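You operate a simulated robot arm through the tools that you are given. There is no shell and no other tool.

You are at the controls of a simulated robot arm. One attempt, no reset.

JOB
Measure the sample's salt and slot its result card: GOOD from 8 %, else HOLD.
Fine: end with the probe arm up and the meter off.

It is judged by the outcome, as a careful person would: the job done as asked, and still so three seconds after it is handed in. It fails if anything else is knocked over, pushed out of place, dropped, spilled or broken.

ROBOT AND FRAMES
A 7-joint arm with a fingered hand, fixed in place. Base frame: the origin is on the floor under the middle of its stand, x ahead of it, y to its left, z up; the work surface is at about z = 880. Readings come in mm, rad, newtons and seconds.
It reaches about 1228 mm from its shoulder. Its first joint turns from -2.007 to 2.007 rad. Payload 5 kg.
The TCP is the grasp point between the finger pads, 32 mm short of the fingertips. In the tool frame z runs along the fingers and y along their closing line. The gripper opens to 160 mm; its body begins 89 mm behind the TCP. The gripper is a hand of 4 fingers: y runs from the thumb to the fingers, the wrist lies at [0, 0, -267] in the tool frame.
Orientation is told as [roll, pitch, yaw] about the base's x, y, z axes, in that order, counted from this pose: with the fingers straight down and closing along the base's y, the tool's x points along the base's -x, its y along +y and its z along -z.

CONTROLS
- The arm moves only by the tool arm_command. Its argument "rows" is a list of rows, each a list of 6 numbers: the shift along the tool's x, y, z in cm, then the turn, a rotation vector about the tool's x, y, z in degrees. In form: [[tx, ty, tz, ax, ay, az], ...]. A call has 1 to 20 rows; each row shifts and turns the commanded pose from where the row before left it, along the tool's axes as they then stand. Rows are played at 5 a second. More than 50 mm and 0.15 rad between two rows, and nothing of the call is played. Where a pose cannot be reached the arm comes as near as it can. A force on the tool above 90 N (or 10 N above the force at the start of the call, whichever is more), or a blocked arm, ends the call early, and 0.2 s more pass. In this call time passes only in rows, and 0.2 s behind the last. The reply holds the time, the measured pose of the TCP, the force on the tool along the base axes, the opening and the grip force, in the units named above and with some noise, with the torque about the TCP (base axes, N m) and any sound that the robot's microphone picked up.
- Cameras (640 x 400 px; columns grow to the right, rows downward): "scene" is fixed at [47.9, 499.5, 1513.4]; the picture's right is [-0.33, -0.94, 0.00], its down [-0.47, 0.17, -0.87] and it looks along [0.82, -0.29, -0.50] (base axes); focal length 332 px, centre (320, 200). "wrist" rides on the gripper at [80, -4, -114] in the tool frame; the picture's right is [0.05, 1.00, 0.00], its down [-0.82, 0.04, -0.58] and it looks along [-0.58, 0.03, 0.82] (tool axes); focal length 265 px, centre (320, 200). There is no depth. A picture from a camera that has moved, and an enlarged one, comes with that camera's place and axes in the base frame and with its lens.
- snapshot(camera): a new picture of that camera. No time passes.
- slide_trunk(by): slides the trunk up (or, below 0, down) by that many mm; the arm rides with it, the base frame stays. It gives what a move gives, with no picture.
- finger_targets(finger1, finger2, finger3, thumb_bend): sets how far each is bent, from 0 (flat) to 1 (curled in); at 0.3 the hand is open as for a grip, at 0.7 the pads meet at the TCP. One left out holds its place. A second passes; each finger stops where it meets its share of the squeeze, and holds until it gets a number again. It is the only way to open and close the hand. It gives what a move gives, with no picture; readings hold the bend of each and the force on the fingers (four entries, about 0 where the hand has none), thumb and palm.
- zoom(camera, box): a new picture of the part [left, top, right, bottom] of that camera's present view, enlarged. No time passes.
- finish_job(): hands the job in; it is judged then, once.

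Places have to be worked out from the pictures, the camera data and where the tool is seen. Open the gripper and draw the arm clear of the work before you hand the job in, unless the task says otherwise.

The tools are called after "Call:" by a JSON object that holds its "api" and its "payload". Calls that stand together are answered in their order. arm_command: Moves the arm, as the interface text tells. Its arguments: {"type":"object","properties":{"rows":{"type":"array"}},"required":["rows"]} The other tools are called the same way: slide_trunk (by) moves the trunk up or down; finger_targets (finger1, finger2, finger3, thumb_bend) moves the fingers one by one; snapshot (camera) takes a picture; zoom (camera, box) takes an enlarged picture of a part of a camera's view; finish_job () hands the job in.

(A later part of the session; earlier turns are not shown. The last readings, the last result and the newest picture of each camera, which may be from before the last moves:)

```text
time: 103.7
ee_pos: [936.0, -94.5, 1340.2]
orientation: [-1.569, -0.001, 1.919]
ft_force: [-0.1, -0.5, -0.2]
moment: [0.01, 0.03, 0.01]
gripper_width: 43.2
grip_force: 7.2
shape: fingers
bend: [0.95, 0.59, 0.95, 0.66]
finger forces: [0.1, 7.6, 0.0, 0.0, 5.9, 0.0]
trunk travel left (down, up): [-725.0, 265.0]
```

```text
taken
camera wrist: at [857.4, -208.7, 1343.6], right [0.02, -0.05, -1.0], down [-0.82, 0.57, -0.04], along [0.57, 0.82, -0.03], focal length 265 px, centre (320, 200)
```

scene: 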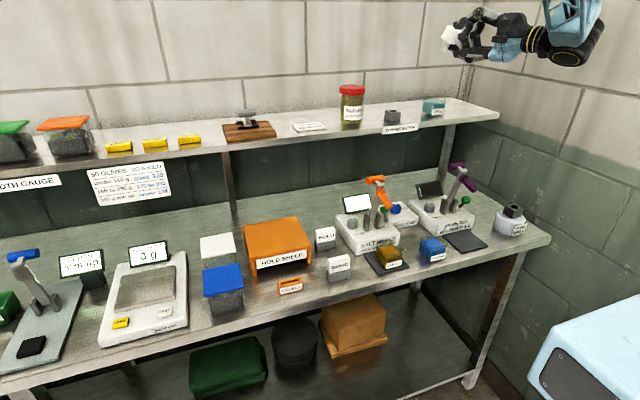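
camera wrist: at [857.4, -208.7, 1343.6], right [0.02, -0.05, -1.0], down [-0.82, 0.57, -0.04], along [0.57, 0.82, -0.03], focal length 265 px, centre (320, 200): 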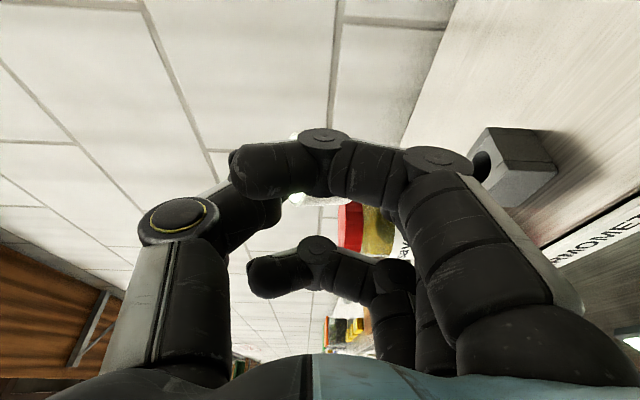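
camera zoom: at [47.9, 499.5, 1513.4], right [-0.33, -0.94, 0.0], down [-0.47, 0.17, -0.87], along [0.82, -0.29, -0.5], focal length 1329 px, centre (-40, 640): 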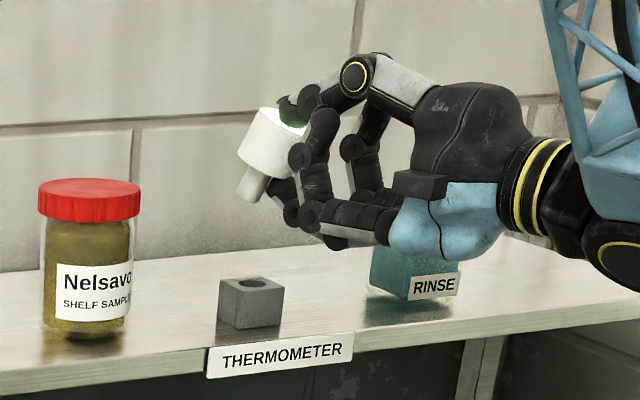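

The thermometer leans in the pinch (its stem swings away from the hand by some 20°). I'll zoom in to measure, and then tilt the hand to compensate.

Call:
{"api": "zoom", "payload": {"camera": "scene", "box": [400, 55, 440, 100]}}

Call:
{"api": "zoom", "payload": {"camera": "wrist", "box": [260, 100, 420, 240]}}

```text
8.89 times, centred on (420, 78) of scene
camera zoom: at [47.9, 499.5, 1513.4], right [-0.33, -0.94, 0.0], down [-0.47, 0.17, -0.87], along [0.82, -0.29, -0.5], focal length 2954 px, centre (-569, 1289)
```

zoom: 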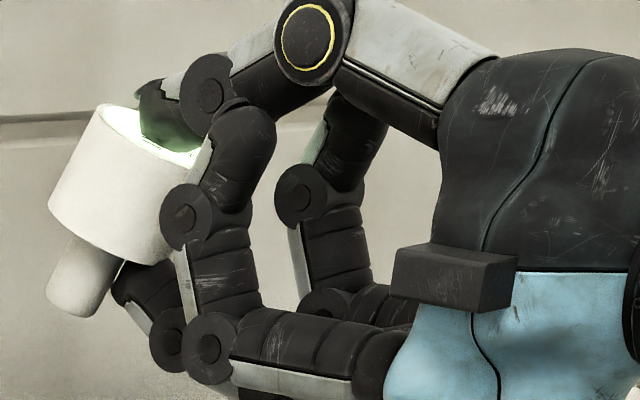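

```text
2.86 times, centred on (340, 170) of wrist
camera zoom: at [857.4, -208.7, 1343.6], right [0.02, -0.05, -1.0], down [-0.82, 0.57, -0.04], along [0.57, 0.82, -0.03], focal length 758 px, centre (263, 286)
```

zoom: 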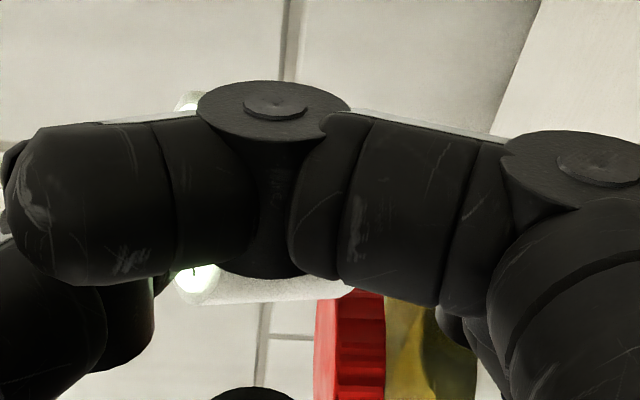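

Estimated lean: about 19° forward along the fingers and 7° sideways. I'll rotate the hand by -18.9° about its x and -7.1° about its z to put the stem upright.

Call:
{"api": "arm_command", "payload": {"rows": [[0, 0, 0, -6.3, 0, -2.37], [0, 0, 0, -6.3, 0, -2.37], [0, 0, 0, -6.3, 0, -2.37], [0, 0, 0, 0, 0, 0]]}}

Call:
{"api": "zoom", "payload": {"camera": "scene", "box": [390, 55, 440, 115]}}

Call:
{"api": "snapshot", "payload": {"camera": "wrist"}}

```text
time: 104.7
ee_pos: [939.0, -95.2, 1338.3]
orientation: [-1.235, 0.121, 1.941]
ft_force: [0.4, -0.4, 0.1]
moment: [-0.01, 0.02, -0.03]
gripper_width: 43.2
grip_force: 7.0
shape: fingers
bend: [0.95, 0.59, 0.95, 0.66]
finger forces: [0.0, 7.8, 0.1, 0.0, 5.8, 0.1]
trunk travel left (down, up): [-725.0, 265.0]
```

```text
6.67 times, centred on (415, 85) of scene
camera zoom: at [47.9, 499.5, 1513.4], right [-0.33, -0.94, 0.0], down [-0.47, 0.17, -0.87], along [0.82, -0.29, -0.5], focal length 2216 px, centre (-313, 967)
```

zoom: 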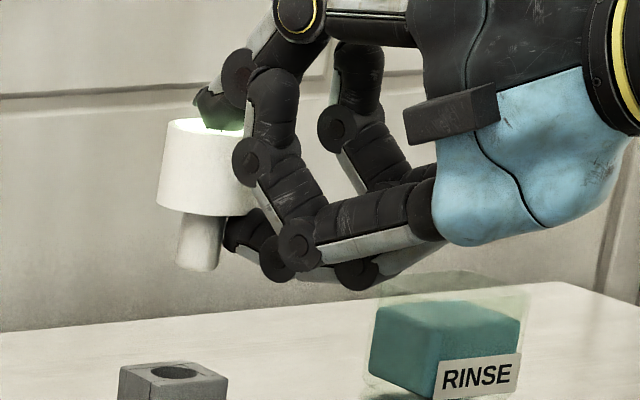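

```text
taken
camera wrist: at [865.8, -202.5, 1390.1], right [-0.25, -0.27, -0.93], down [-0.82, 0.57, 0.05], along [0.52, 0.78, -0.36], focal length 265 px, centre (320, 200)
```

wrist: 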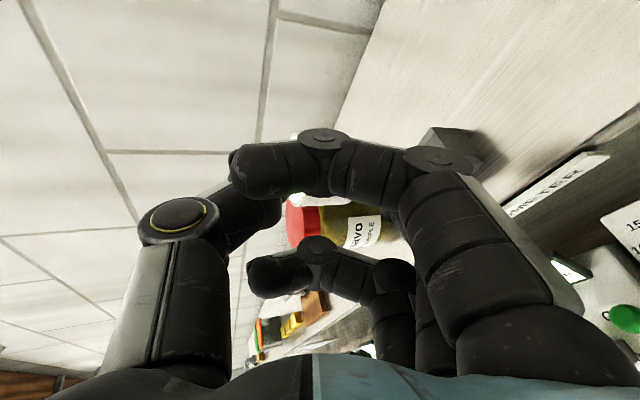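

Nearly upright now. The stem end must come to the hole's place in the scene picture; by my estimate it needs about 4–5 mm toward +y. I'll apply that and lower by 38 mm, then compare again.

Call:
{"api": "arm_command", "payload": {"rows": [[-0.36, -0.12, 0.22, 0, 0, 0], [-0.121, 0.937, 0.327, 0, 0, 0], [-0.121, 0.937, 0.327, 0, 0, 0], [-0.121, 0.937, 0.327, 0, 0, 0], [-0.097, 0.75, 0.262, 0, 0, 0], [0, 0, 0, 0, 0, 0]]}}

Call:
{"api": "zoom", "payload": {"camera": "scene", "box": [380, 75, 430, 130]}}

Call:
{"api": "snapshot", "payload": {"camera": "wrist"}}

```text
time: 106.1
ee_pos: [938.3, -90.8, 1300.6]
orientation: [-1.237, 0.119, 1.941]
ft_force: [0.0, -0.8, 0.3]
moment: [-0.02, 0.01, 0.01]
gripper_width: 43.0
grip_force: 7.1
shape: fingers
bend: [0.95, 0.59, 0.95, 0.66]
finger forces: [0.0, 7.7, 0.1, 0.0, 5.9, 0.0]
trunk travel left (down, up): [-725.0, 265.0]
```

```text
7.27 times, centred on (405, 102) of scene
camera zoom: at [47.9, 499.5, 1513.4], right [-0.33, -0.94, 0.0], down [-0.47, 0.17, -0.87], along [0.82, -0.29, -0.5], focal length 2417 px, centre (-298, 909)
```

zoom: 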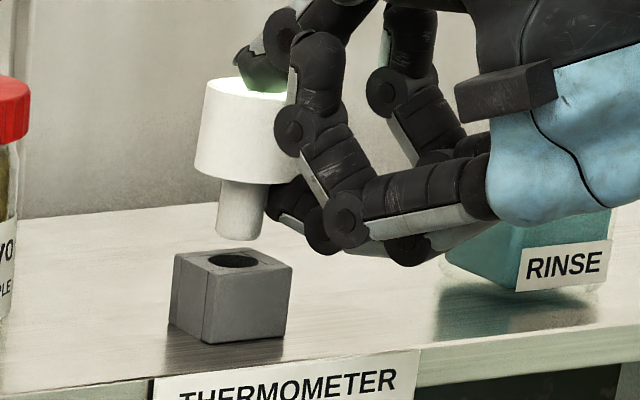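

```text
taken
camera wrist: at [866.9, -198.0, 1351.8], right [-0.25, -0.27, -0.93], down [-0.82, 0.57, 0.05], along [0.52, 0.78, -0.36], focal length 265 px, centre (320, 200)
```

wrist: 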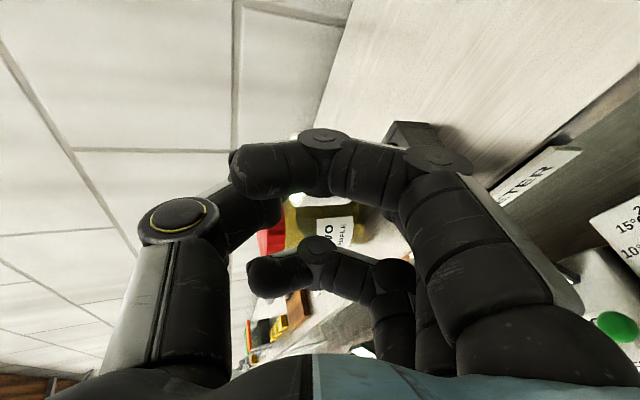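

Stem end and hole line up sideways within about 1 mm in this view, with roughly 10–13 mm of height left. I'll lower by 8 mm and compare again, then feel for contact.

Call:
{"api": "arm_command", "payload": {"rows": [[-0.048, 0.375, 0.131, 0, 0, 0], [-0.048, 0.375, 0.131, 0, 0, 0], [0, 0, 0, 0, 0, 0]]}}

Call:
{"api": "zoom", "payload": {"camera": "scene", "box": [385, 90, 425, 130]}}

```text
time: 106.9
ee_pos: [939.5, -90.2, 1293.4]
orientation: [-1.238, 0.121, 1.941]
ft_force: [-0.1, 0.0, -0.4]
moment: [-0.01, 0.02, 0.0]
gripper_width: 43.2
grip_force: 7.0
shape: fingers
bend: [0.95, 0.59, 0.95, 0.66]
finger forces: [0.0, 7.8, 0.0, 0.0, 5.8, 0.0]
trunk travel left (down, up): [-725.0, 265.0]
```

```text
10.00 times, centred on (405, 110) of scene
camera zoom: at [47.9, 499.5, 1513.4], right [-0.33, -0.94, 0.0], down [-0.47, 0.17, -0.87], along [0.82, -0.29, -0.5], focal length 3324 px, centre (-530, 1100)
```

zoom: 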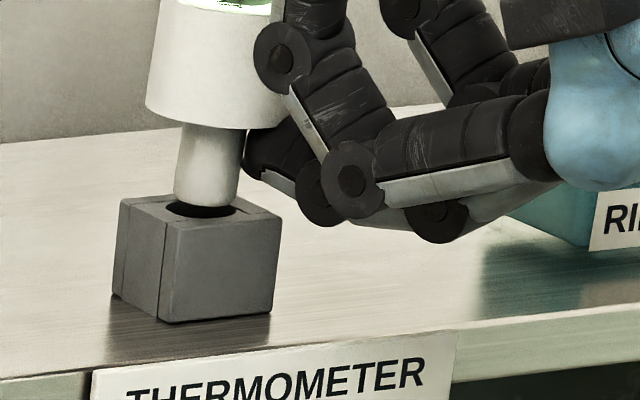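

The stem end is now just above the hole and about 1.5 mm too far right in the picture. I'll correct by 1.5 mm in +y and lower 3 mm.

Call:
{"api": "arm_command", "payload": {"rows": [[-0.128, -0.042, 0.073, 0, 0, 0], [-0.018, 0.141, 0.049, 0, 0, 0], [-0.018, 0.141, 0.049, 0, 0, 0], [0, 0, 0, 0, 0, 0]]}}

Call:
{"api": "zoom", "payload": {"camera": "scene", "box": [385, 90, 425, 130]}}

Call:
{"api": "zoom", "payload": {"camera": "scene", "box": [395, 100, 415, 120]}}

```text
time: 107.9
ee_pos: [939.5, -89.3, 1290.4]
orientation: [-1.235, 0.122, 1.941]
ft_force: [-1.0, -1.2, -0.6]
moment: [0.04, 0.03, 0.0]
gripper_width: 43.2
grip_force: 6.6
shape: fingers
bend: [0.95, 0.59, 0.95, 0.66]
finger forces: [0.1, 7.7, 0.1, 0.0, 5.8, 0.0]
trunk travel left (down, up): [-725.0, 265.0]
```

```text
10.00 times, centred on (405, 110) of scene
camera zoom: at [47.9, 499.5, 1513.4], right [-0.33, -0.94, 0.0], down [-0.47, 0.17, -0.87], along [0.82, -0.29, -0.5], focal length 3324 px, centre (-530, 1100)
```

zoom: 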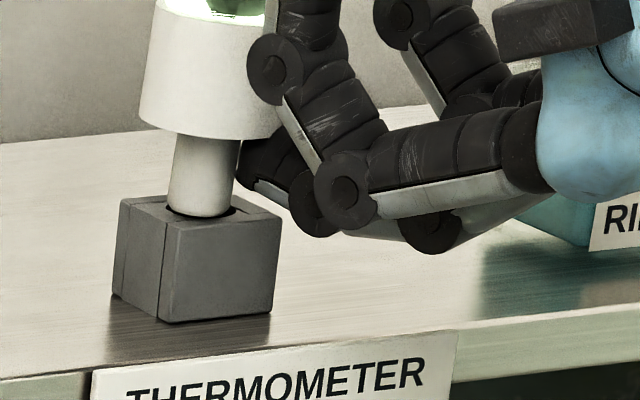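

```text
16.00 times, centred on (405, 110) of scene
camera zoom: at [47.9, 499.5, 1513.4], right [-0.33, -0.94, 0.0], down [-0.47, 0.17, -0.87], along [0.82, -0.29, -0.5], focal length 5318 px, centre (-1040, 1640)
```

zoom: 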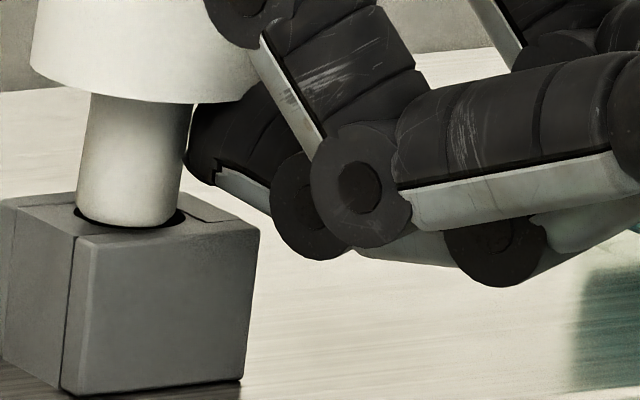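

The stem end now coincides with the hole in this picture. I'll keep lowering in 1.5 mm steps and watch the force.

Call:
{"api": "arm_command", "payload": {"rows": [[-0.018, 0.141, 0.049, 0, 0, 0], [-0.018, 0.141, 0.049, 0, 0, 0], [0, 0, 0, 0, 0, 0]]}}

Call:
{"api": "zoom", "payload": {"camera": "scene", "box": [390, 95, 420, 120]}}

```text
time: 108.7
ee_pos: [939.6, -88.9, 1288.1]
orientation: [-1.236, 0.121, 1.941]
ft_force: [-0.2, 0.8, 2.4]
moment: [0.02, -0.06, 0.02]
gripper_width: 43.4
grip_force: 8.1
shape: fingers
bend: [0.95, 0.6, 0.95, 0.66]
finger forces: [0.1, 7.5, 0.0, 0.0, 8.7, 0.0]
trunk travel left (down, up): [-725.0, 265.0]
```

```text
16.00 times, centred on (405, 108) of scene
camera zoom: at [47.9, 499.5, 1513.4], right [-0.33, -0.94, 0.0], down [-0.47, 0.17, -0.87], along [0.82, -0.29, -0.5], focal length 5318 px, centre (-1040, 1680)
```

zoom: 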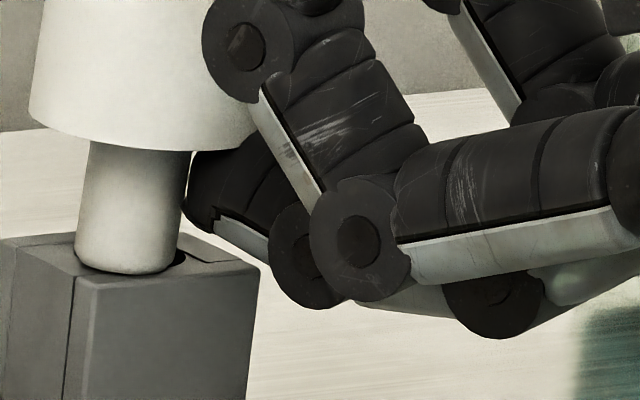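

Contact (2.4 N), but the stem's bottom edge shows in front of the hole's front rim: it stands on the block about 7 mm too near the camera. I'll lift 3 mm, shift along the view line by (+6, -2.1) mm and look again.

Call:
{"api": "arm_command", "payload": {"rows": [[0.036, -0.281, -0.098, 0, 0, 0], [0.41, -0.112, 0.473, 0, 0, 0], [0, 0, 0, 0, 0, 0]]}}

Call:
{"api": "zoom", "payload": {"camera": "scene", "box": [390, 95, 420, 120]}}

```text
time: 109.5
ee_pos: [946.1, -91.1, 1290.5]
orientation: [-1.235, 0.122, 1.94]
ft_force: [-0.2, -0.1, -0.5]
moment: [-0.01, 0.04, 0.02]
gripper_width: 43.2
grip_force: 7.8
shape: fingers
bend: [0.95, 0.6, 0.95, 0.66]
finger forces: [0.0, 8.8, 0.0, 0.1, 6.4, 0.0]
trunk travel left (down, up): [-725.0, 265.0]
```

```text
16.00 times, centred on (405, 108) of scene
camera zoom: at [47.9, 499.5, 1513.4], right [-0.33, -0.94, 0.0], down [-0.47, 0.17, -0.87], along [0.82, -0.29, -0.5], focal length 5318 px, centre (-1040, 1680)
```

zoom: 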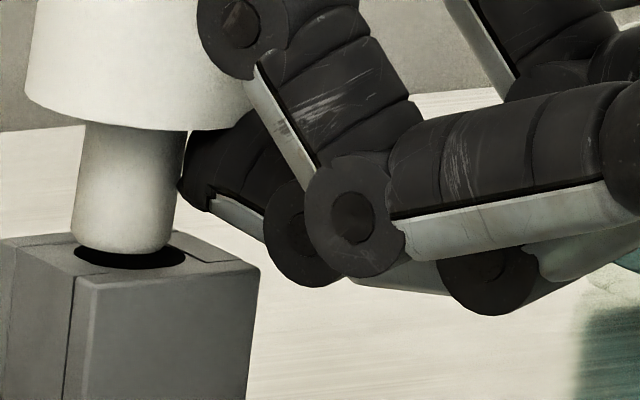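

Now the hole's front half is visible below the stem: hole centre at picture (130, 259), the stem is about 3 mm too far back and 2 mm too far left. I'll correct by (-3.3, -1.0) mm and lower 1.5 mm.

Call:
{"api": "arm_command", "payload": {"rows": [[-0.03, 0.109, -0.324, 0, 0, 0], [-0.018, 0.141, 0.049, 0, 0, 0], [0, 0, 0, 0, 0, 0]]}}

Call:
{"api": "zoom", "payload": {"camera": "scene", "box": [390, 95, 420, 120]}}

```text
time: 110.3
ee_pos: [942.6, -92.1, 1288.6]
orientation: [-1.238, 0.12, 1.942]
ft_force: [-0.4, 0.2, -0.9]
moment: [0.01, 0.02, -0.01]
gripper_width: 43.4
grip_force: 7.6
shape: fingers
bend: [0.95, 0.6, 0.95, 0.66]
finger forces: [0.0, 8.8, 0.0, 0.0, 6.5, 0.0]
trunk travel left (down, up): [-725.0, 265.0]
```

```text
16.00 times, centred on (405, 108) of scene
camera zoom: at [47.9, 499.5, 1513.4], right [-0.33, -0.94, 0.0], down [-0.47, 0.17, -0.87], along [0.82, -0.29, -0.5], focal length 5318 px, centre (-1040, 1680)
```

zoom: 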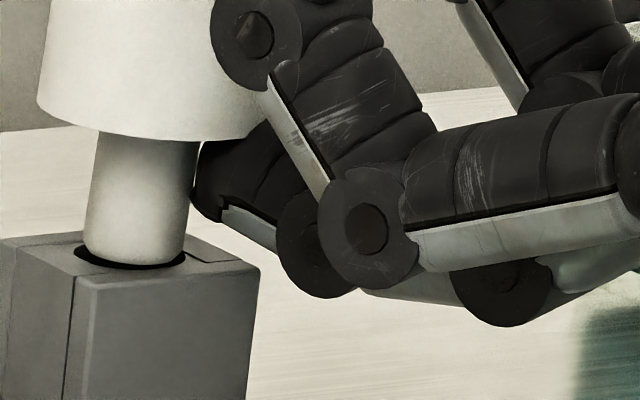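

Closer: the stem is only about 0.7 mm too far right and perhaps 1–2 mm too far back, without contact. A small correction and 3 mm down.

Call:
{"api": "arm_command", "payload": {"rows": [[-0.15, 0.006, -0.072, 0, 0, 0], [-0.018, 0.141, 0.049, 0, 0, 0], [-0.018, 0.141, 0.049, 0, 0, 0], [0, 0, 0, 0, 0, 0]]}}

Call:
{"api": "zoom", "payload": {"camera": "scene", "box": [390, 95, 420, 120]}}

```text
time: 111.3
ee_pos: [941.1, -91.4, 1285.3]
orientation: [-1.239, 0.12, 1.941]
ft_force: [-1.0, -0.4, 4.4]
moment: [0.03, -0.14, 0.04]
gripper_width: 43.5
grip_force: 9.3
shape: fingers
bend: [0.95, 0.6, 0.95, 0.66]
finger forces: [0.0, 7.9, 0.0, 0.0, 10.2, 0.0]
trunk travel left (down, up): [-725.0, 265.0]
```

```text
16.00 times, centred on (405, 108) of scene
camera zoom: at [47.9, 499.5, 1513.4], right [-0.33, -0.94, 0.0], down [-0.47, 0.17, -0.87], along [0.82, -0.29, -0.5], focal length 5318 px, centre (-1040, 1680)
```

zoom: 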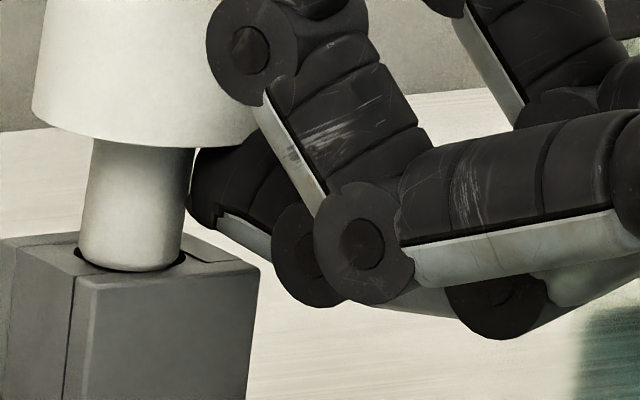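

Contact again (4.4 N); sideways it is aligned, but the stem's front edge still sits about on the front rim. I'll lift slightly, go 2 mm further back and lower again.

Call:
{"api": "arm_command", "payload": {"rows": [[0.024, -0.188, -0.065, 0, 0, 0], [0.137, -0.037, 0.158, 0, 0, 0], [-0.018, 0.141, 0.049, 0, 0, 0], [-0.018, 0.141, 0.049, 0, 0, 0], [0, 0, 0, 0, 0, 0]]}}

Call:
{"api": "zoom", "payload": {"camera": "scene", "box": [390, 95, 420, 120]}}

```text
time: 112.5
ee_pos: [942.8, -91.8, 1285.6]
orientation: [-1.237, 0.119, 1.939]
ft_force: [-0.1, 0.1, 6.6]
moment: [0.04, -0.18, 0.0]
gripper_width: 43.5
grip_force: 9.7
shape: fingers
bend: [0.95, 0.61, 0.95, 0.66]
finger forces: [0.0, 7.5, 0.0, 0.0, 11.3, 0.0]
trunk travel left (down, up): [-725.0, 265.0]
```

```text
16.00 times, centred on (405, 108) of scene
camera zoom: at [47.9, 499.5, 1513.4], right [-0.33, -0.94, 0.0], down [-0.47, 0.17, -0.87], along [0.82, -0.29, -0.5], focal length 5318 px, centre (-1040, 1680)
```

zoom: 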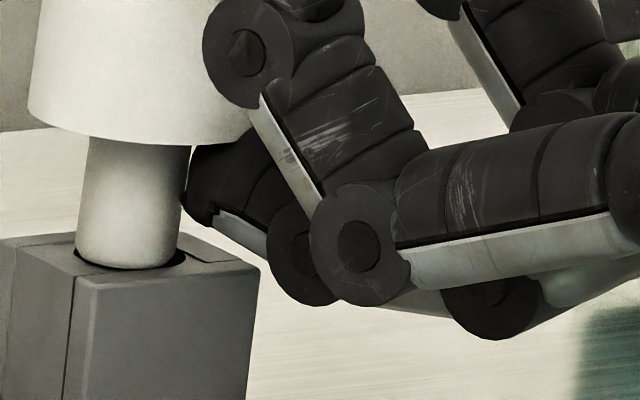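

Sideways it's within 0.7 mm and in depth it seems right, yet the rim still carries it (6.6 N). I'll search gently: first 0.7 mm to the right.

Call:
{"api": "arm_command", "payload": {"rows": [[0.053, 0.021, -0.041, 0, 0, 0], [0, 0, 0, 0, 0, 0]]}}

Call:
{"api": "zoom", "payload": {"camera": "scene", "box": [392, 100, 416, 120]}}

```text
time: 113.1
ee_pos: [942.8, -91.6, 1284.5]
orientation: [-1.236, 0.121, 1.94]
ft_force: [1.2, 0.4, 7.1]
moment: [0.11, -0.2, 0.02]
gripper_width: 43.8
grip_force: 8.9
shape: fingers
bend: [0.95, 0.61, 0.95, 0.66]
finger forces: [0.1, 6.3, 0.1, 0.0, 11.9, 0.1]
trunk travel left (down, up): [-725.0, 265.0]
```

```text
16.00 times, centred on (404, 110) of scene
camera zoom: at [47.9, 499.5, 1513.4], right [-0.33, -0.94, 0.0], down [-0.47, 0.17, -0.87], along [0.82, -0.29, -0.5], focal length 5318 px, centre (-1024, 1640)
```

zoom: 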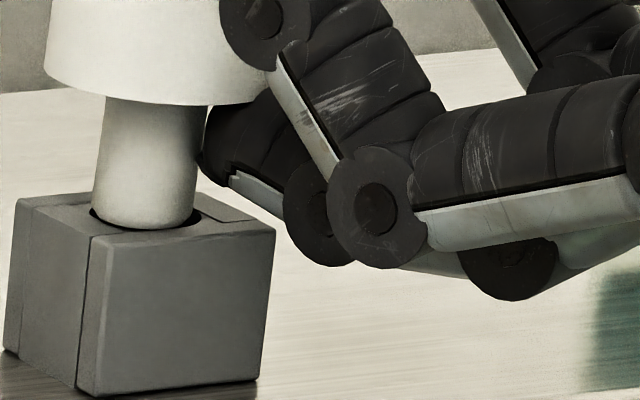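

The finger forces show the stem itself still rests on the rim with about 7 N. I'll probe 1 mm further back.

Call:
{"api": "arm_command", "payload": {"rows": [[0.064, -0.018, 0.074, 0, 0, 0], [0, 0, 0, 0, 0, 0]]}}

Call:
{"api": "arm_command", "payload": {"rows": [[0.064, -0.018, 0.074, 0, 0, 0], [0, 0, 0, 0, 0, 0]]}}

Call:
{"api": "zoom", "payload": {"camera": "scene", "box": [392, 100, 416, 120]}}

```text
time: 113.7
ee_pos: [941.9, -92.1, 1284.5]
orientation: [-1.237, 0.12, 1.941]
ft_force: [-2.1, 1.6, 5.7]
moment: [0.17, -0.05, 0.04]
gripper_width: 43.7
grip_force: 10.2
shape: fingers
bend: [0.95, 0.61, 0.95, 0.66]
finger forces: [0.0, 8.9, 0.0, 0.0, 11.3, 0.1]
trunk travel left (down, up): [-725.0, 265.0]
```

```text
time: 114.3
ee_pos: [944.6, -93.1, 1284.0]
orientation: [-1.238, 0.121, 1.941]
ft_force: [-2.0, -0.5, 5.7]
moment: [0.1, -0.04, 0.02]
gripper_width: 43.7
grip_force: 10.1
shape: fingers
bend: [0.95, 0.61, 0.95, 0.66]
finger forces: [0.1, 9.8, 0.0, 0.0, 10.7, 0.0]
trunk travel left (down, up): [-725.0, 265.0]
```

```text
16.00 times, centred on (404, 110) of scene
camera zoom: at [47.9, 499.5, 1513.4], right [-0.33, -0.94, 0.0], down [-0.47, 0.17, -0.87], along [0.82, -0.29, -0.5], focal length 5318 px, centre (-1024, 1640)
```

zoom: 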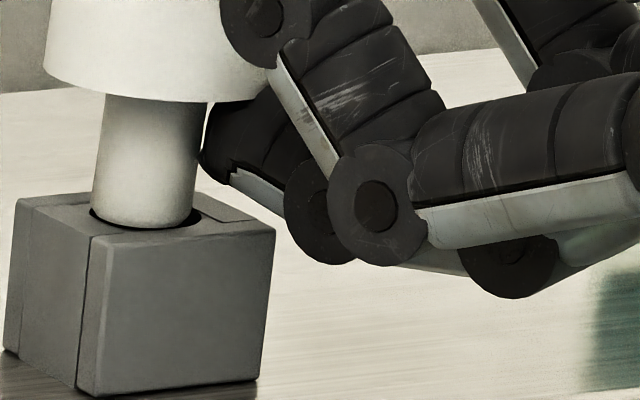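

The stem does not shift with the hand, so it is caught at the rim. I'll lift 3 mm clear and re-measure without contact.

Call:
{"api": "arm_command", "payload": {"rows": [[0.024, -0.188, -0.065, 0, 0, 0], [0.024, -0.188, -0.065, 0, 0, 0], [0, 0, 0, 0, 0, 0]]}}

Call:
{"api": "zoom", "payload": {"camera": "scene", "box": [394, 101, 414, 117]}}

```text
time: 115.1
ee_pos: [944.7, -93.5, 1289.5]
orientation: [-1.236, 0.122, 1.94]
ft_force: [-0.5, -0.1, -1.0]
moment: [-0.02, 0.02, -0.01]
gripper_width: 43.5
grip_force: 8.8
shape: fingers
bend: [0.95, 0.6, 0.95, 0.66]
finger forces: [0.0, 9.9, 0.1, 0.1, 6.4, 0.1]
trunk travel left (down, up): [-725.0, 265.0]
```

```text
16.00 times, centred on (404, 109) of scene
camera zoom: at [47.9, 499.5, 1513.4], right [-0.33, -0.94, 0.0], down [-0.47, 0.17, -0.87], along [0.82, -0.29, -0.5], focal length 5318 px, centre (-1024, 1656)
```

zoom: 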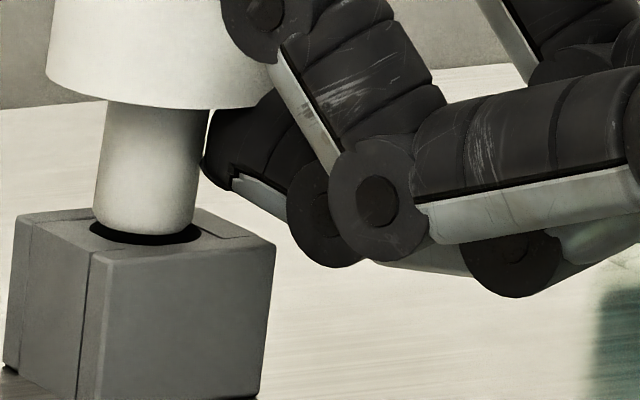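

At contact the stem's lower edge coincided with the hole's front rim, so it had probably entered a few millimetres already. I'll shift 0.5 mm right, lower again and press a little further in, checking force and picture.

Call:
{"api": "arm_command", "payload": {"rows": [[0.038, 0.015, -0.03, 0, 0, 0], [-0.024, 0.188, 0.065, 0, 0, 0], [-0.024, 0.188, 0.065, 0, 0, 0], [0, 0, 0, 0, 0, 0]]}}

Call:
{"api": "zoom", "payload": {"camera": "scene", "box": [394, 101, 414, 117]}}

```text
time: 116.1
ee_pos: [944.4, -94.2, 1284.2]
orientation: [-1.239, 0.121, 1.942]
ft_force: [1.4, 1.0, 1.4]
moment: [0.02, -0.1, 0.0]
gripper_width: 43.7
grip_force: 7.6
shape: fingers
bend: [0.95, 0.6, 0.95, 0.66]
finger forces: [0.0, 7.3, 0.1, 0.1, 7.8, 0.0]
trunk travel left (down, up): [-725.0, 265.0]
```

```text
16.00 times, centred on (404, 109) of scene
camera zoom: at [47.9, 499.5, 1513.4], right [-0.33, -0.94, 0.0], down [-0.47, 0.17, -0.87], along [0.82, -0.29, -0.5], focal length 5318 px, centre (-1024, 1656)
```

zoom: 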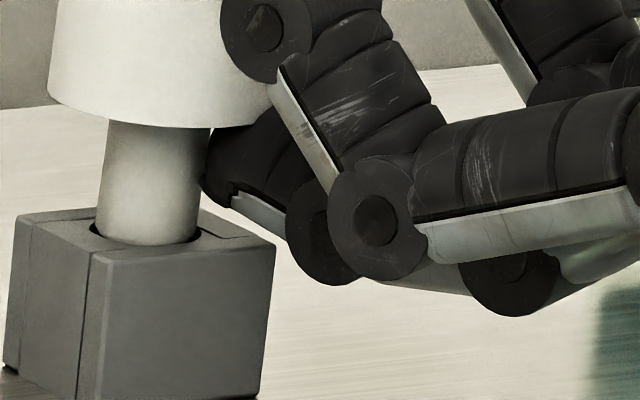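

Much less resistance now (1.4 N) at the same height: the stem is in. I'll continue down in small steps.

Call:
{"api": "arm_command", "payload": {"rows": [[-0.018, 0.141, 0.049, 0, 0, 0], [-0.018, 0.141, 0.049, 0, 0, 0], [0, 0, 0, 0, 0, 0]]}}

Call:
{"api": "zoom", "payload": {"camera": "scene", "box": [394, 101, 414, 117]}}

```text
time: 116.9
ee_pos: [944.0, -92.9, 1281.6]
orientation: [-1.236, 0.122, 1.94]
ft_force: [0.9, 0.2, 0.1]
moment: [-0.02, -0.02, 0.0]
gripper_width: 43.6
grip_force: 6.6
shape: fingers
bend: [0.95, 0.6, 0.95, 0.66]
finger forces: [0.0, 7.8, 0.0, 0.0, 6.5, 0.0]
trunk travel left (down, up): [-725.0, 265.0]
```

```text
16.00 times, centred on (404, 109) of scene
camera zoom: at [47.9, 499.5, 1513.4], right [-0.33, -0.94, 0.0], down [-0.47, 0.17, -0.87], along [0.82, -0.29, -0.5], focal length 5318 px, centre (-1024, 1656)
```

zoom: 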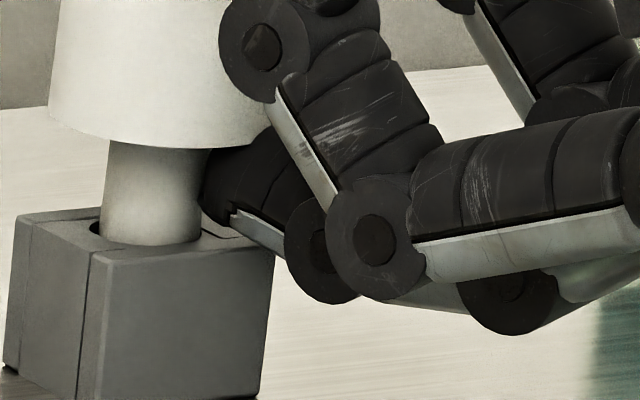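

It slides in freely (force about zero). I'll go on another 3 mm, then check again.

Call:
{"api": "arm_command", "payload": {"rows": [[-0.012, 0.094, 0.033, 0, 0, 0], [-0.018, 0.141, 0.049, 0, 0, 0], [-0.012, 0.094, 0.033, 0, 0, 0], [0, 0, 0, 0, 0, 0]]}}

Call:
{"api": "zoom", "payload": {"camera": "scene", "box": [390, 95, 420, 120]}}

```text
time: 117.9
ee_pos: [943.4, -92.6, 1278.0]
orientation: [-1.235, 0.119, 1.942]
ft_force: [1.9, -0.1, 1.0]
moment: [-0.04, -0.11, -0.01]
gripper_width: 43.7
grip_force: 7.5
shape: fingers
bend: [0.95, 0.6, 0.95, 0.66]
finger forces: [0.0, 7.4, 0.0, 0.0, 6.8, 0.1]
trunk travel left (down, up): [-725.0, 265.0]
```

```text
16.00 times, centred on (405, 108) of scene
camera zoom: at [47.9, 499.5, 1513.4], right [-0.33, -0.94, 0.0], down [-0.47, 0.17, -0.87], along [0.82, -0.29, -0.5], focal length 5318 px, centre (-1040, 1680)
```

zoom: 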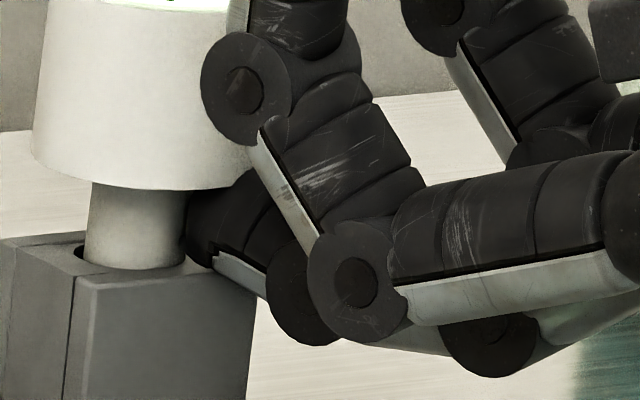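

The stem is now about 13 mm deep with hardly any force. Another 2–3 mm, carefully, until the finger meets the block.

Call:
{"api": "arm_command", "payload": {"rows": [[-0.012, 0.094, 0.033, 0, 0, 0], [-0.012, 0.094, 0.033, 0, 0, 0], [-0.012, 0.094, 0.033, 0, 0, 0], [0, 0, 0, 0, 0, 0]]}}

Call:
{"api": "zoom", "payload": {"camera": "scene", "box": [390, 95, 420, 120]}}

```text
time: 118.9
ee_pos: [943.5, -93.2, 1275.5]
orientation: [-1.238, 0.12, 1.941]
ft_force: [1.2, 0.2, 6.0]
moment: [0.0, -0.07, -0.04]
gripper_width: 43.6
grip_force: 13.6
shape: fingers
bend: [0.95, 0.61, 0.95, 0.66]
finger forces: [0.0, 16.7, 0.0, 0.0, 9.8, 0.1]
trunk travel left (down, up): [-725.0, 265.0]
```

```text
16.00 times, centred on (405, 108) of scene
camera zoom: at [47.9, 499.5, 1513.4], right [-0.33, -0.94, 0.0], down [-0.47, 0.17, -0.87], along [0.82, -0.29, -0.5], focal length 5318 px, centre (-1040, 1680)
```

zoom: 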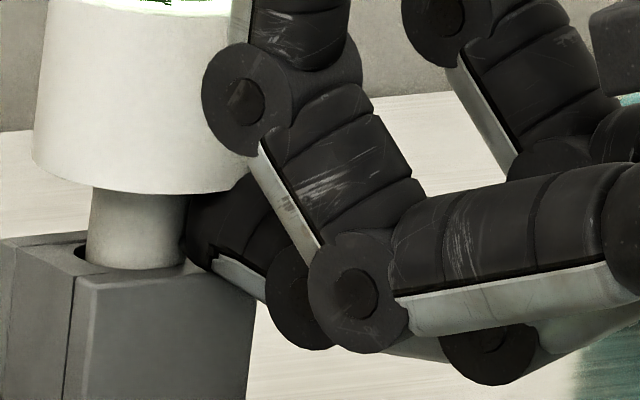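

Finger 2 has met the block (16 N), with the stem about 14 mm in the hole. I'll ease up 1 mm and lift the thumb off the display.

Call:
{"api": "arm_command", "payload": {"rows": [[0.012, -0.094, -0.033, 0, 0, 0], [0, 0, 0, 0, 0, 0]]}}

Call:
{"api": "finger_targets", "payload": {"thumb_bend": 0.5}}

Call:
{"api": "zoom", "payload": {"camera": "scene", "box": [380, 75, 430, 125]}}

```text
time: 119.5
ee_pos: [944.0, -93.0, 1276.6]
orientation: [-1.236, 0.121, 1.941]
ft_force: [1.1, -1.7, 2.7]
moment: [-0.05, -0.06, 0.0]
gripper_width: 43.7
grip_force: 11.3
shape: fingers
bend: [0.95, 0.61, 0.95, 0.66]
finger forces: [0.0, 14.3, 0.0, 0.0, 8.5, 0.0]
trunk travel left (down, up): [-725.0, 265.0]
```

```text
time: 120.5
ee_pos: [944.2, -93.9, 1276.7]
orientation: [-1.236, 0.12, 1.941]
ft_force: [0.0, -0.8, 0.3]
moment: [-0.01, -0.01, 0.0]
gripper_width: 53.5
grip_force: 0.1
shape: fingers
bend: [0.95, 0.66, 0.95, 0.5]
finger forces: [0.0, 0.0, 0.0, 0.0, 0.0, 0.0]
trunk travel left (down, up): [-725.0, 265.0]
```

```text
8.00 times, centred on (405, 100) of scene
camera zoom: at [47.9, 499.5, 1513.4], right [-0.33, -0.94, 0.0], down [-0.47, 0.17, -0.87], along [0.82, -0.29, -0.5], focal length 2659 px, centre (-360, 1000)
```

zoom: 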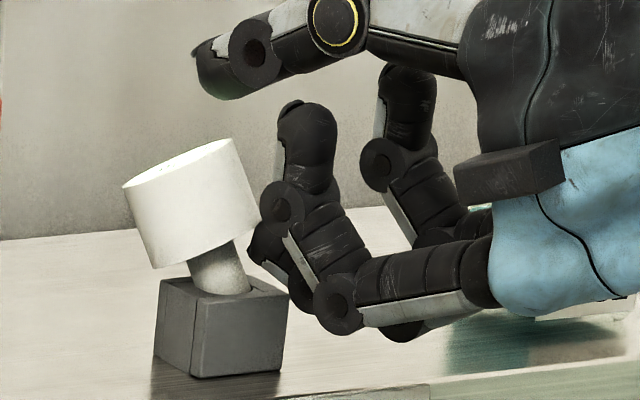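

The thermometer leaned over away from the hand as finger 2 pushed up on it; it stands tilted in the hole. I'll close the thumb again at once, which presses the near edge of the cap back down and re-establishes the pinch.

Call:
{"api": "finger_targets", "payload": {"thumb_bend": 0.68}}

Call:
{"api": "zoom", "payload": {"camera": "scene", "box": [380, 75, 430, 125]}}

```text
time: 121.5
ee_pos: [944.0, -94.2, 1276.1]
orientation: [-1.236, 0.12, 1.941]
ft_force: [-1.6, -1.2, 3.2]
moment: [0.04, -0.1, 0.03]
gripper_width: 42.4
grip_force: 2.0
shape: fingers
bend: [0.95, 0.66, 0.95, 0.67]
finger forces: [0.0, 0.5, 0.0, 0.0, 3.0, 0.0]
trunk travel left (down, up): [-725.0, 265.0]
```

```text
8.00 times, centred on (405, 100) of scene
camera zoom: at [47.9, 499.5, 1513.4], right [-0.33, -0.94, 0.0], down [-0.47, 0.17, -0.87], along [0.82, -0.29, -0.5], focal length 2659 px, centre (-360, 1000)
```

zoom: 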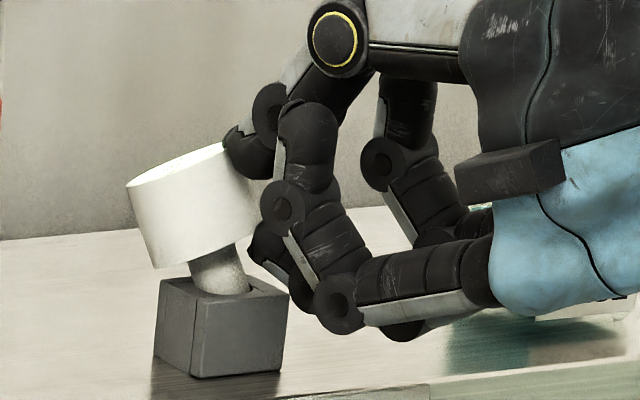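

The thumb presses on the near top edge, but finger 2 underneath blocks the cap from coming down. I'll lower finger 2 back to 0.61 and let the thumb follow a bit further.

Call:
{"api": "finger_targets", "payload": {"finger2": 0.6, "thumb_bend": 0.72}}

Call:
{"api": "zoom", "payload": {"camera": "scene", "box": [380, 75, 430, 125]}}

```text
time: 122.5
ee_pos: [943.4, -94.4, 1277.5]
orientation: [-1.238, 0.121, 1.94]
ft_force: [-2.0, -1.2, 10.1]
moment: [0.14, -0.4, 0.0]
gripper_width: 41.3
grip_force: 5.6
shape: fingers
bend: [0.95, 0.6, 0.95, 0.7]
finger forces: [0.1, 0.3, 0.0, 0.1, 12.1, 0.0]
trunk travel left (down, up): [-725.0, 265.0]
```

```text
8.00 times, centred on (405, 100) of scene
camera zoom: at [47.9, 499.5, 1513.4], right [-0.33, -0.94, 0.0], down [-0.47, 0.17, -0.87], along [0.82, -0.29, -0.5], focal length 2659 px, centre (-360, 1000)
```

zoom: 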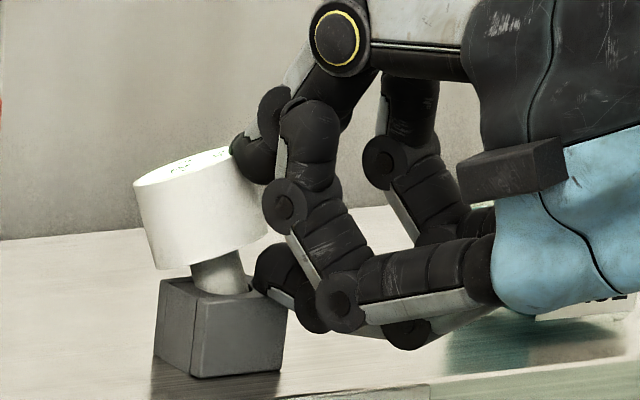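

Finger 2's tip is caught between cap and block. Pulling the hand back slowly will draw finger 2 out while the thumb drags the cap's top upright; I'll do 5 mm first.

Call:
{"api": "arm_command", "payload": {"rows": [[-0.01, 0.081, -0.236, 0, 0, 0], [-0.01, 0.081, -0.236, 0, 0, 0]]}}

Call:
{"api": "zoom", "payload": {"camera": "scene", "box": [380, 75, 430, 125]}}

```text
time: 123.1
ee_pos: [939.1, -94.6, 1275.0]
orientation: [-1.233, 0.121, 1.941]
ft_force: [-0.9, -0.1, 0.2]
moment: [-0.01, 0.02, -0.01]
gripper_width: 40.7
grip_force: 1.4
shape: fingers
bend: [0.95, 0.6, 0.95, 0.72]
finger forces: [0.0, 1.5, 0.0, 0.0, 0.7, 0.0]
trunk travel left (down, up): [-725.0, 265.0]
```

```text
8.00 times, centred on (405, 100) of scene
camera zoom: at [47.9, 499.5, 1513.4], right [-0.33, -0.94, 0.0], down [-0.47, 0.17, -0.87], along [0.82, -0.29, -0.5], focal length 2659 px, centre (-360, 1000)
```

zoom: 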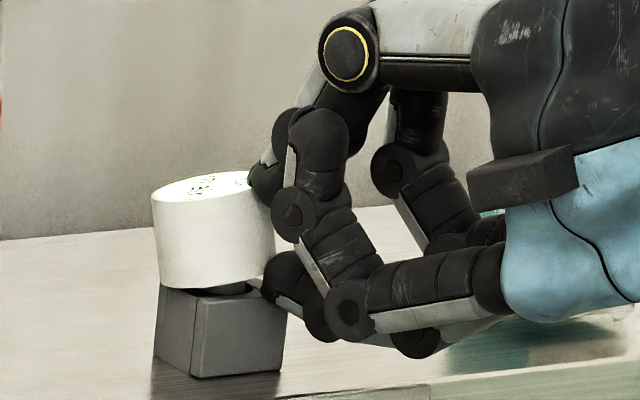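

Excellent: the thermometer dropped into the holder, only its near edge still rides on finger 2's tip. I'll withdraw the hand further, level, in small steps.

Call:
{"api": "arm_command", "payload": {"rows": [[-0.02, 0.162, -0.473, 0, 0, 0], [-0.02, 0.162, -0.473, 0, 0, 0], [0, 0, 0, 0, 0, 0]]}}

Call:
{"api": "zoom", "payload": {"camera": "scene", "box": [380, 75, 430, 125]}}

```text
time: 123.9
ee_pos: [930.5, -97.7, 1278.2]
orientation: [-1.238, 0.119, 1.94]
ft_force: [0.3, -0.3, -1.3]
moment: [-0.04, 0.0, -0.03]
gripper_width: 40.7
grip_force: 0.1
shape: fingers
bend: [0.95, 0.6, 0.95, 0.72]
finger forces: [0.0, 0.1, 0.0, 0.0, 0.0, 0.0]
trunk travel left (down, up): [-725.0, 265.0]
```

```text
8.00 times, centred on (405, 100) of scene
camera zoom: at [47.9, 499.5, 1513.4], right [-0.33, -0.94, 0.0], down [-0.47, 0.17, -0.87], along [0.82, -0.29, -0.5], focal length 2659 px, centre (-360, 1000)
```

zoom: 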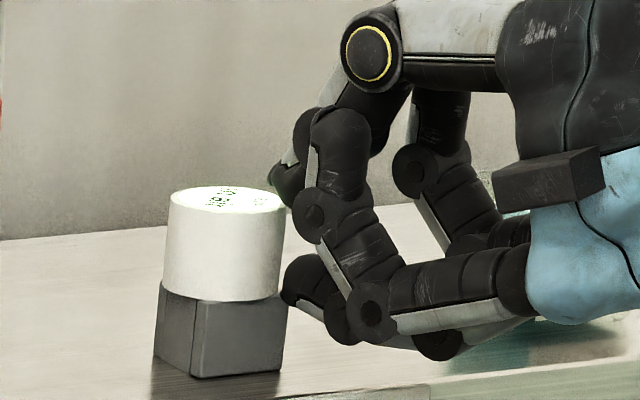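

The thermometer is fully seated upright in its holder again. I'll withdraw the hand level for 12 cm and then raise it.

Call:
{"api": "arm_command", "payload": {"rows": [[-0.063, 0.486, -1.42, 0, 0, 0], [-0.126, 0.972, -2.835, 0, 0, 0], [-0.126, 0.972, -2.835, 0, 0, 0], [-0.126, 0.972, -2.835, 0, 0, 0], [-0.126, 0.972, -2.835, 0, 0, 0], [0.483, -3.75, -1.31, 0, 0, 0], [0.483, -3.75, -1.31, 0, 0, 0], [0.483, -3.75, -1.31, 0, 0, 0], [0.483, -3.75, -1.31, 0, 0, 0]]}}

Call:
{"api": "snapshot", "payload": {"camera": "scene"}}

Call:
{"api": "zoom", "payload": {"camera": "scene", "box": [330, 75, 460, 150]}}

```text
time: 125.9
ee_pos: [801.2, -143.0, 1437.1]
orientation: [-1.237, 0.119, 1.941]
ft_force: [-0.6, -0.4, 0.3]
moment: [-0.01, -0.04, -0.03]
gripper_width: 40.7
grip_force: 0.1
shape: fingers
bend: [0.95, 0.6, 0.95, 0.72]
finger forces: [0.0, 0.1, 0.0, 0.1, 0.0, 0.0]
trunk travel left (down, up): [-725.0, 265.0]
```

```text
taken
```

scene: 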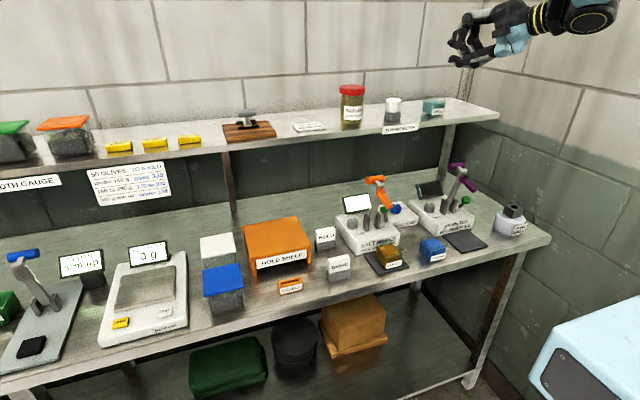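

```text
4.92 times, centred on (395, 112) of scene
camera zoom: at [47.9, 499.5, 1513.4], right [-0.33, -0.94, 0.0], down [-0.47, 0.17, -0.87], along [0.82, -0.29, -0.5], focal length 1636 px, centre (-49, 631)
```

zoom: 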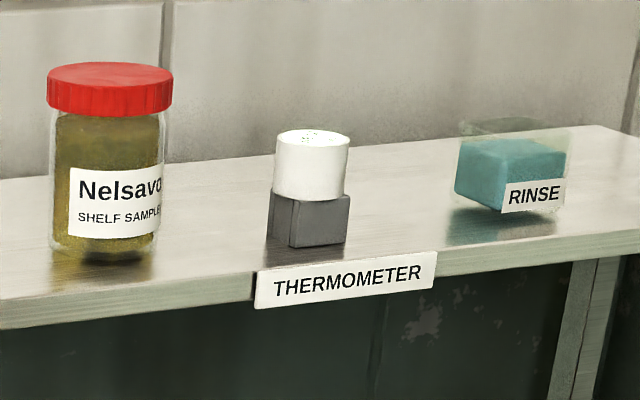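

All is back in order on the shelf. Now I'll unroll the hand and bring it back to pointing straight down, away from the bench.

Call:
{"api": "arm_command", "payload": {"rows": [[0, 0, 0, 0, 0, 8], [0, 0, 0, 0, 0, 8], [0, 0, 0, 0, 0, 8], [0, 0, 0, 0, 0, 8], [0, 0, 0, 0, 0, 8], [0, 0, 0, 0, 0, 8], [0, 0, 0, 0, 0, 8], [0, 0, 0, 0, 0, 8], [0, 0, 0, 0, 0, 8], [0, 0, 0, 0, 0, 8], [0, 0, 0, 0, 0, 8], [0, 0, 0, 0, 0, 8]]}}

Call:
{"api": "arm_command", "payload": {"rows": [[1, 0, -2, 0, 7.9, 0], [1, 0, -2, 0, 7.9, 0], [1, 0, -2, 0, 7.9, 0], [1, 0, -2, 0, 7.9, 0], [0, 0, 0, 0, 7.9, 0], [0, 0, 0, 0, 7.9, 0], [0, 0, 0, 0, 7.9, 0], [0, 0, 0, 0, 7.9, 0], [0, 0, 0, 0, 7.9, 0]]}}

```text
time: 128.5
ee_pos: [801.9, -141.4, 1436.9]
orientation: [-0.06, -1.238, 0.392]
ft_force: [0.0, 0.4, 0.2]
moment: [0.06, -0.01, 0.01]
gripper_width: 40.6
grip_force: 0.2
shape: fingers
bend: [0.95, 0.6, 0.95, 0.72]
finger forces: [0.0, 0.1, 0.0, 0.0, 0.0, 0.0]
trunk travel left (down, up): [-725.0, 265.0]
```

```text
time: 130.5
ee_pos: [720.6, -168.8, 1442.2]
orientation: [-0.021, 0.006, 0.336]
ft_force: [0.1, 0.1, -1.0]
moment: [0.01, 0.04, 0.01]
gripper_width: 40.4
grip_force: 0.1
shape: fingers
bend: [0.95, 0.6, 0.95, 0.72]
finger forces: [0.1, 0.0, 0.0, 0.0, 0.1, 0.0]
trunk travel left (down, up): [-725.0, 265.0]
```

Hand is vertical again. Next the measurement: I'll turn to yaw -90° (fingers toward +x) so I can pinch the orange crossbar's left end between thumb and fingers and swing the probe arm down along its arc.

Call:
{"api": "arm_command", "payload": {"rows": [[0, 0, 0, -1.2, 0, 0], [0, 0, 0, 0, 0, 7.8], [0, 0, 0, 0, 0, 7.8], [0, 0, 0, 0, 0, 7.8], [0, 0, 0, 0, 0, 7.8], [0, 0, 0, 0, 0, 7.8], [0, 0, 0, 0, 0, 7.8], [0, 0, 0, 0, 0, 7.8], [0, 0, 0, 0, 0, 7.8], [0, 0, 0, 0, 0, 7.8], [0, 0, 0, 0, 0, 7.8], [0, 0, 0, 0, 0, 7.8], [0, 0, 0, 0, 0, 7.8], [0, 0, 0, 0, 0, 7.8], [0, 0, 0, 0, 0, 7.8]]}}

Call:
{"api": "finger_targets", "payload": {"finger1": 0.5, "finger2": 0.5, "finger3": 0.5, "thumb_bend": 0.5}}

```text
time: 133.7
ee_pos: [718.5, -169.9, 1442.0]
orientation: [-0.003, -0.001, -1.572]
ft_force: [0.6, -0.4, -0.4]
moment: [-0.02, 0.03, -0.02]
gripper_width: 40.5
grip_force: 0.0
shape: fingers
bend: [0.95, 0.6, 0.95, 0.72]
finger forces: [0.1, 0.0, 0.0, 0.0, 0.0, 0.0]
trunk travel left (down, up): [-725.0, 265.0]
```

```text
time: 134.7
ee_pos: [718.1, -170.6, 1443.5]
orientation: [-0.002, -0.001, -1.571]
ft_force: [-0.5, 0.2, 0.0]
moment: [-0.03, -0.02, 0.0]
gripper_width: 90.4
grip_force: 0.0
shape: fingers
bend: [0.5, 0.5, 0.5, 0.5]
finger forces: [0.0, 0.1, 0.0, 0.1, 0.0, 0.1]
trunk travel left (down, up): [-725.0, 265.0]
```

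Yaw is exactly -90°. Now I'll move over the crossbar's left end, at about (793, 89, 1250), and look.

Call:
{"api": "arm_command", "payload": {"rows": [[3.23, 0.94, 2.4, 0, 0, 0], [3.23, 0.94, 2.4, 0, 0, 0], [3.23, 0.94, 2.4, 0, 0, 0], [3.23, 0.94, 2.4, 0, 0, 0], [3.23, 0.94, 2.4, 0, 0, 0], [3.23, 0.94, 2.4, 0, 0, 0], [3.23, 0.94, 2.4, 0, 0, 0], [3.23, 0.94, 2.4, 0, 0, 0], [0, 0, 0, 0, 0, 0]]}}

Call:
{"api": "snapshot", "payload": {"camera": "wrist"}}

Call:
{"api": "zoom", "payload": {"camera": "scene", "box": [320, 120, 460, 270]}}

```text
time: 136.7
ee_pos: [793.3, 88.3, 1251.0]
orientation: [-0.002, 0.0, -1.571]
ft_force: [-0.5, 0.2, 0.6]
moment: [0.01, 0.01, 0.01]
gripper_width: 90.5
grip_force: 0.1
shape: fingers
bend: [0.5, 0.5, 0.5, 0.5]
finger forces: [0.0, 0.0, 0.0, 0.0, 0.0, 0.1]
trunk travel left (down, up): [-725.0, 265.0]
```

```text
taken
camera wrist: at [788.5, 169.4, 1364.8], right [1.0, 0.05, 0.0], down [0.04, -0.82, 0.58], along [0.03, -0.58, -0.82], focal length 265 px, centre (320, 200)
```

wrist: 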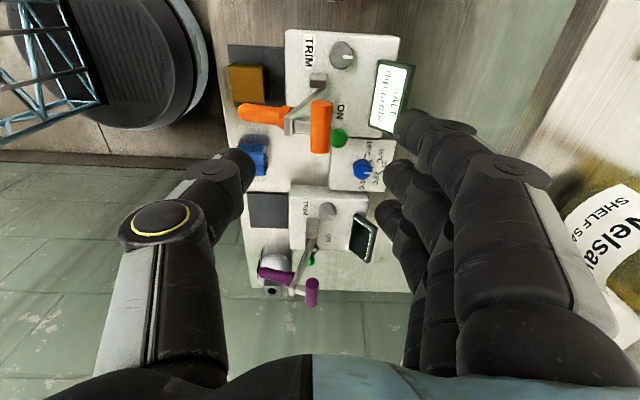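

```text
2.67 times, centred on (390, 195) of scene
camera zoom: at [47.9, 499.5, 1513.4], right [-0.33, -0.94, 0.0], down [-0.47, 0.17, -0.87], along [0.82, -0.29, -0.5], focal length 886 px, centre (133, 213)
```

zoom: 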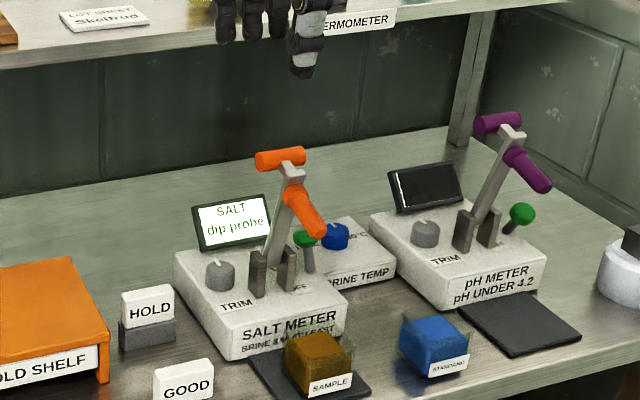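

The bar runs from y ≈ 43 to 99 at x ≈ 794, z ≈ 1092. I'll curl fingers 1 and 3 out of the way, narrow thumb and finger 2, and descend over the bar's left end (y = 92) so that the bar lies 20 mm below the TCP.

Call:
{"api": "finger_targets", "payload": {"finger1": 0.95, "finger2": 0.58, "finger3": 0.95, "thumb_bend": 0.58}}

Call:
{"api": "arm_command", "payload": {"rows": [[0.37, 0.1, 3, 0, 0, 0], [0, 0, 3, 0, 0, 0], [0, 0, 3, 0, 0, 0], [0, 0, 2.5, 0, 0, 0], [0, 0, 0, 0, 0, 0]]}}

Call:
{"api": "snapshot", "payload": {"camera": "wrist"}}

Call:
{"api": "zoom", "payload": {"camera": "scene", "box": [320, 120, 460, 270]}}

```text
time: 137.7
ee_pos: [792.9, 89.6, 1250.3]
orientation: [-0.002, -0.001, -1.571]
ft_force: [-0.2, -0.6, -0.2]
moment: [0.0, 0.0, 0.0]
gripper_width: 48.1
grip_force: 0.1
shape: fingers
bend: [0.95, 0.57, 0.95, 0.57]
finger forces: [0.0, 0.0, 0.0, 0.0, 0.0, 0.1]
trunk travel left (down, up): [-725.0, 265.0]
```

```text
time: 138.9
ee_pos: [793.7, 91.5, 1134.9]
orientation: [-0.002, -0.002, -1.57]
ft_force: [0.6, 0.0, -0.3]
moment: [-0.02, 0.0, 0.02]
gripper_width: 48.2
grip_force: 0.2
shape: fingers
bend: [0.95, 0.57, 0.95, 0.57]
finger forces: [0.1, 0.1, 0.0, 0.1, 0.0, 0.0]
trunk travel left (down, up): [-725.0, 265.0]
```

```text
taken
camera wrist: at [789.5, 173.5, 1249.6], right [1.0, 0.05, 0.0], down [0.04, -0.81, 0.58], along [0.03, -0.58, -0.82], focal length 265 px, centre (320, 200)
```

wrist: 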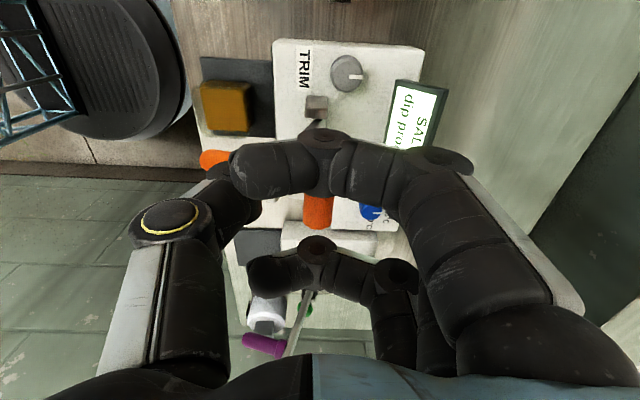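

```text
2.67 times, centred on (390, 195) of scene
camera zoom: at [47.9, 499.5, 1513.4], right [-0.33, -0.94, 0.0], down [-0.47, 0.17, -0.87], along [0.82, -0.29, -0.5], focal length 886 px, centre (133, 213)
```

zoom: 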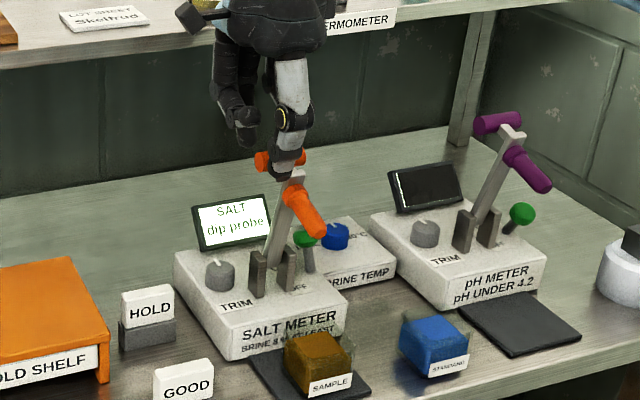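

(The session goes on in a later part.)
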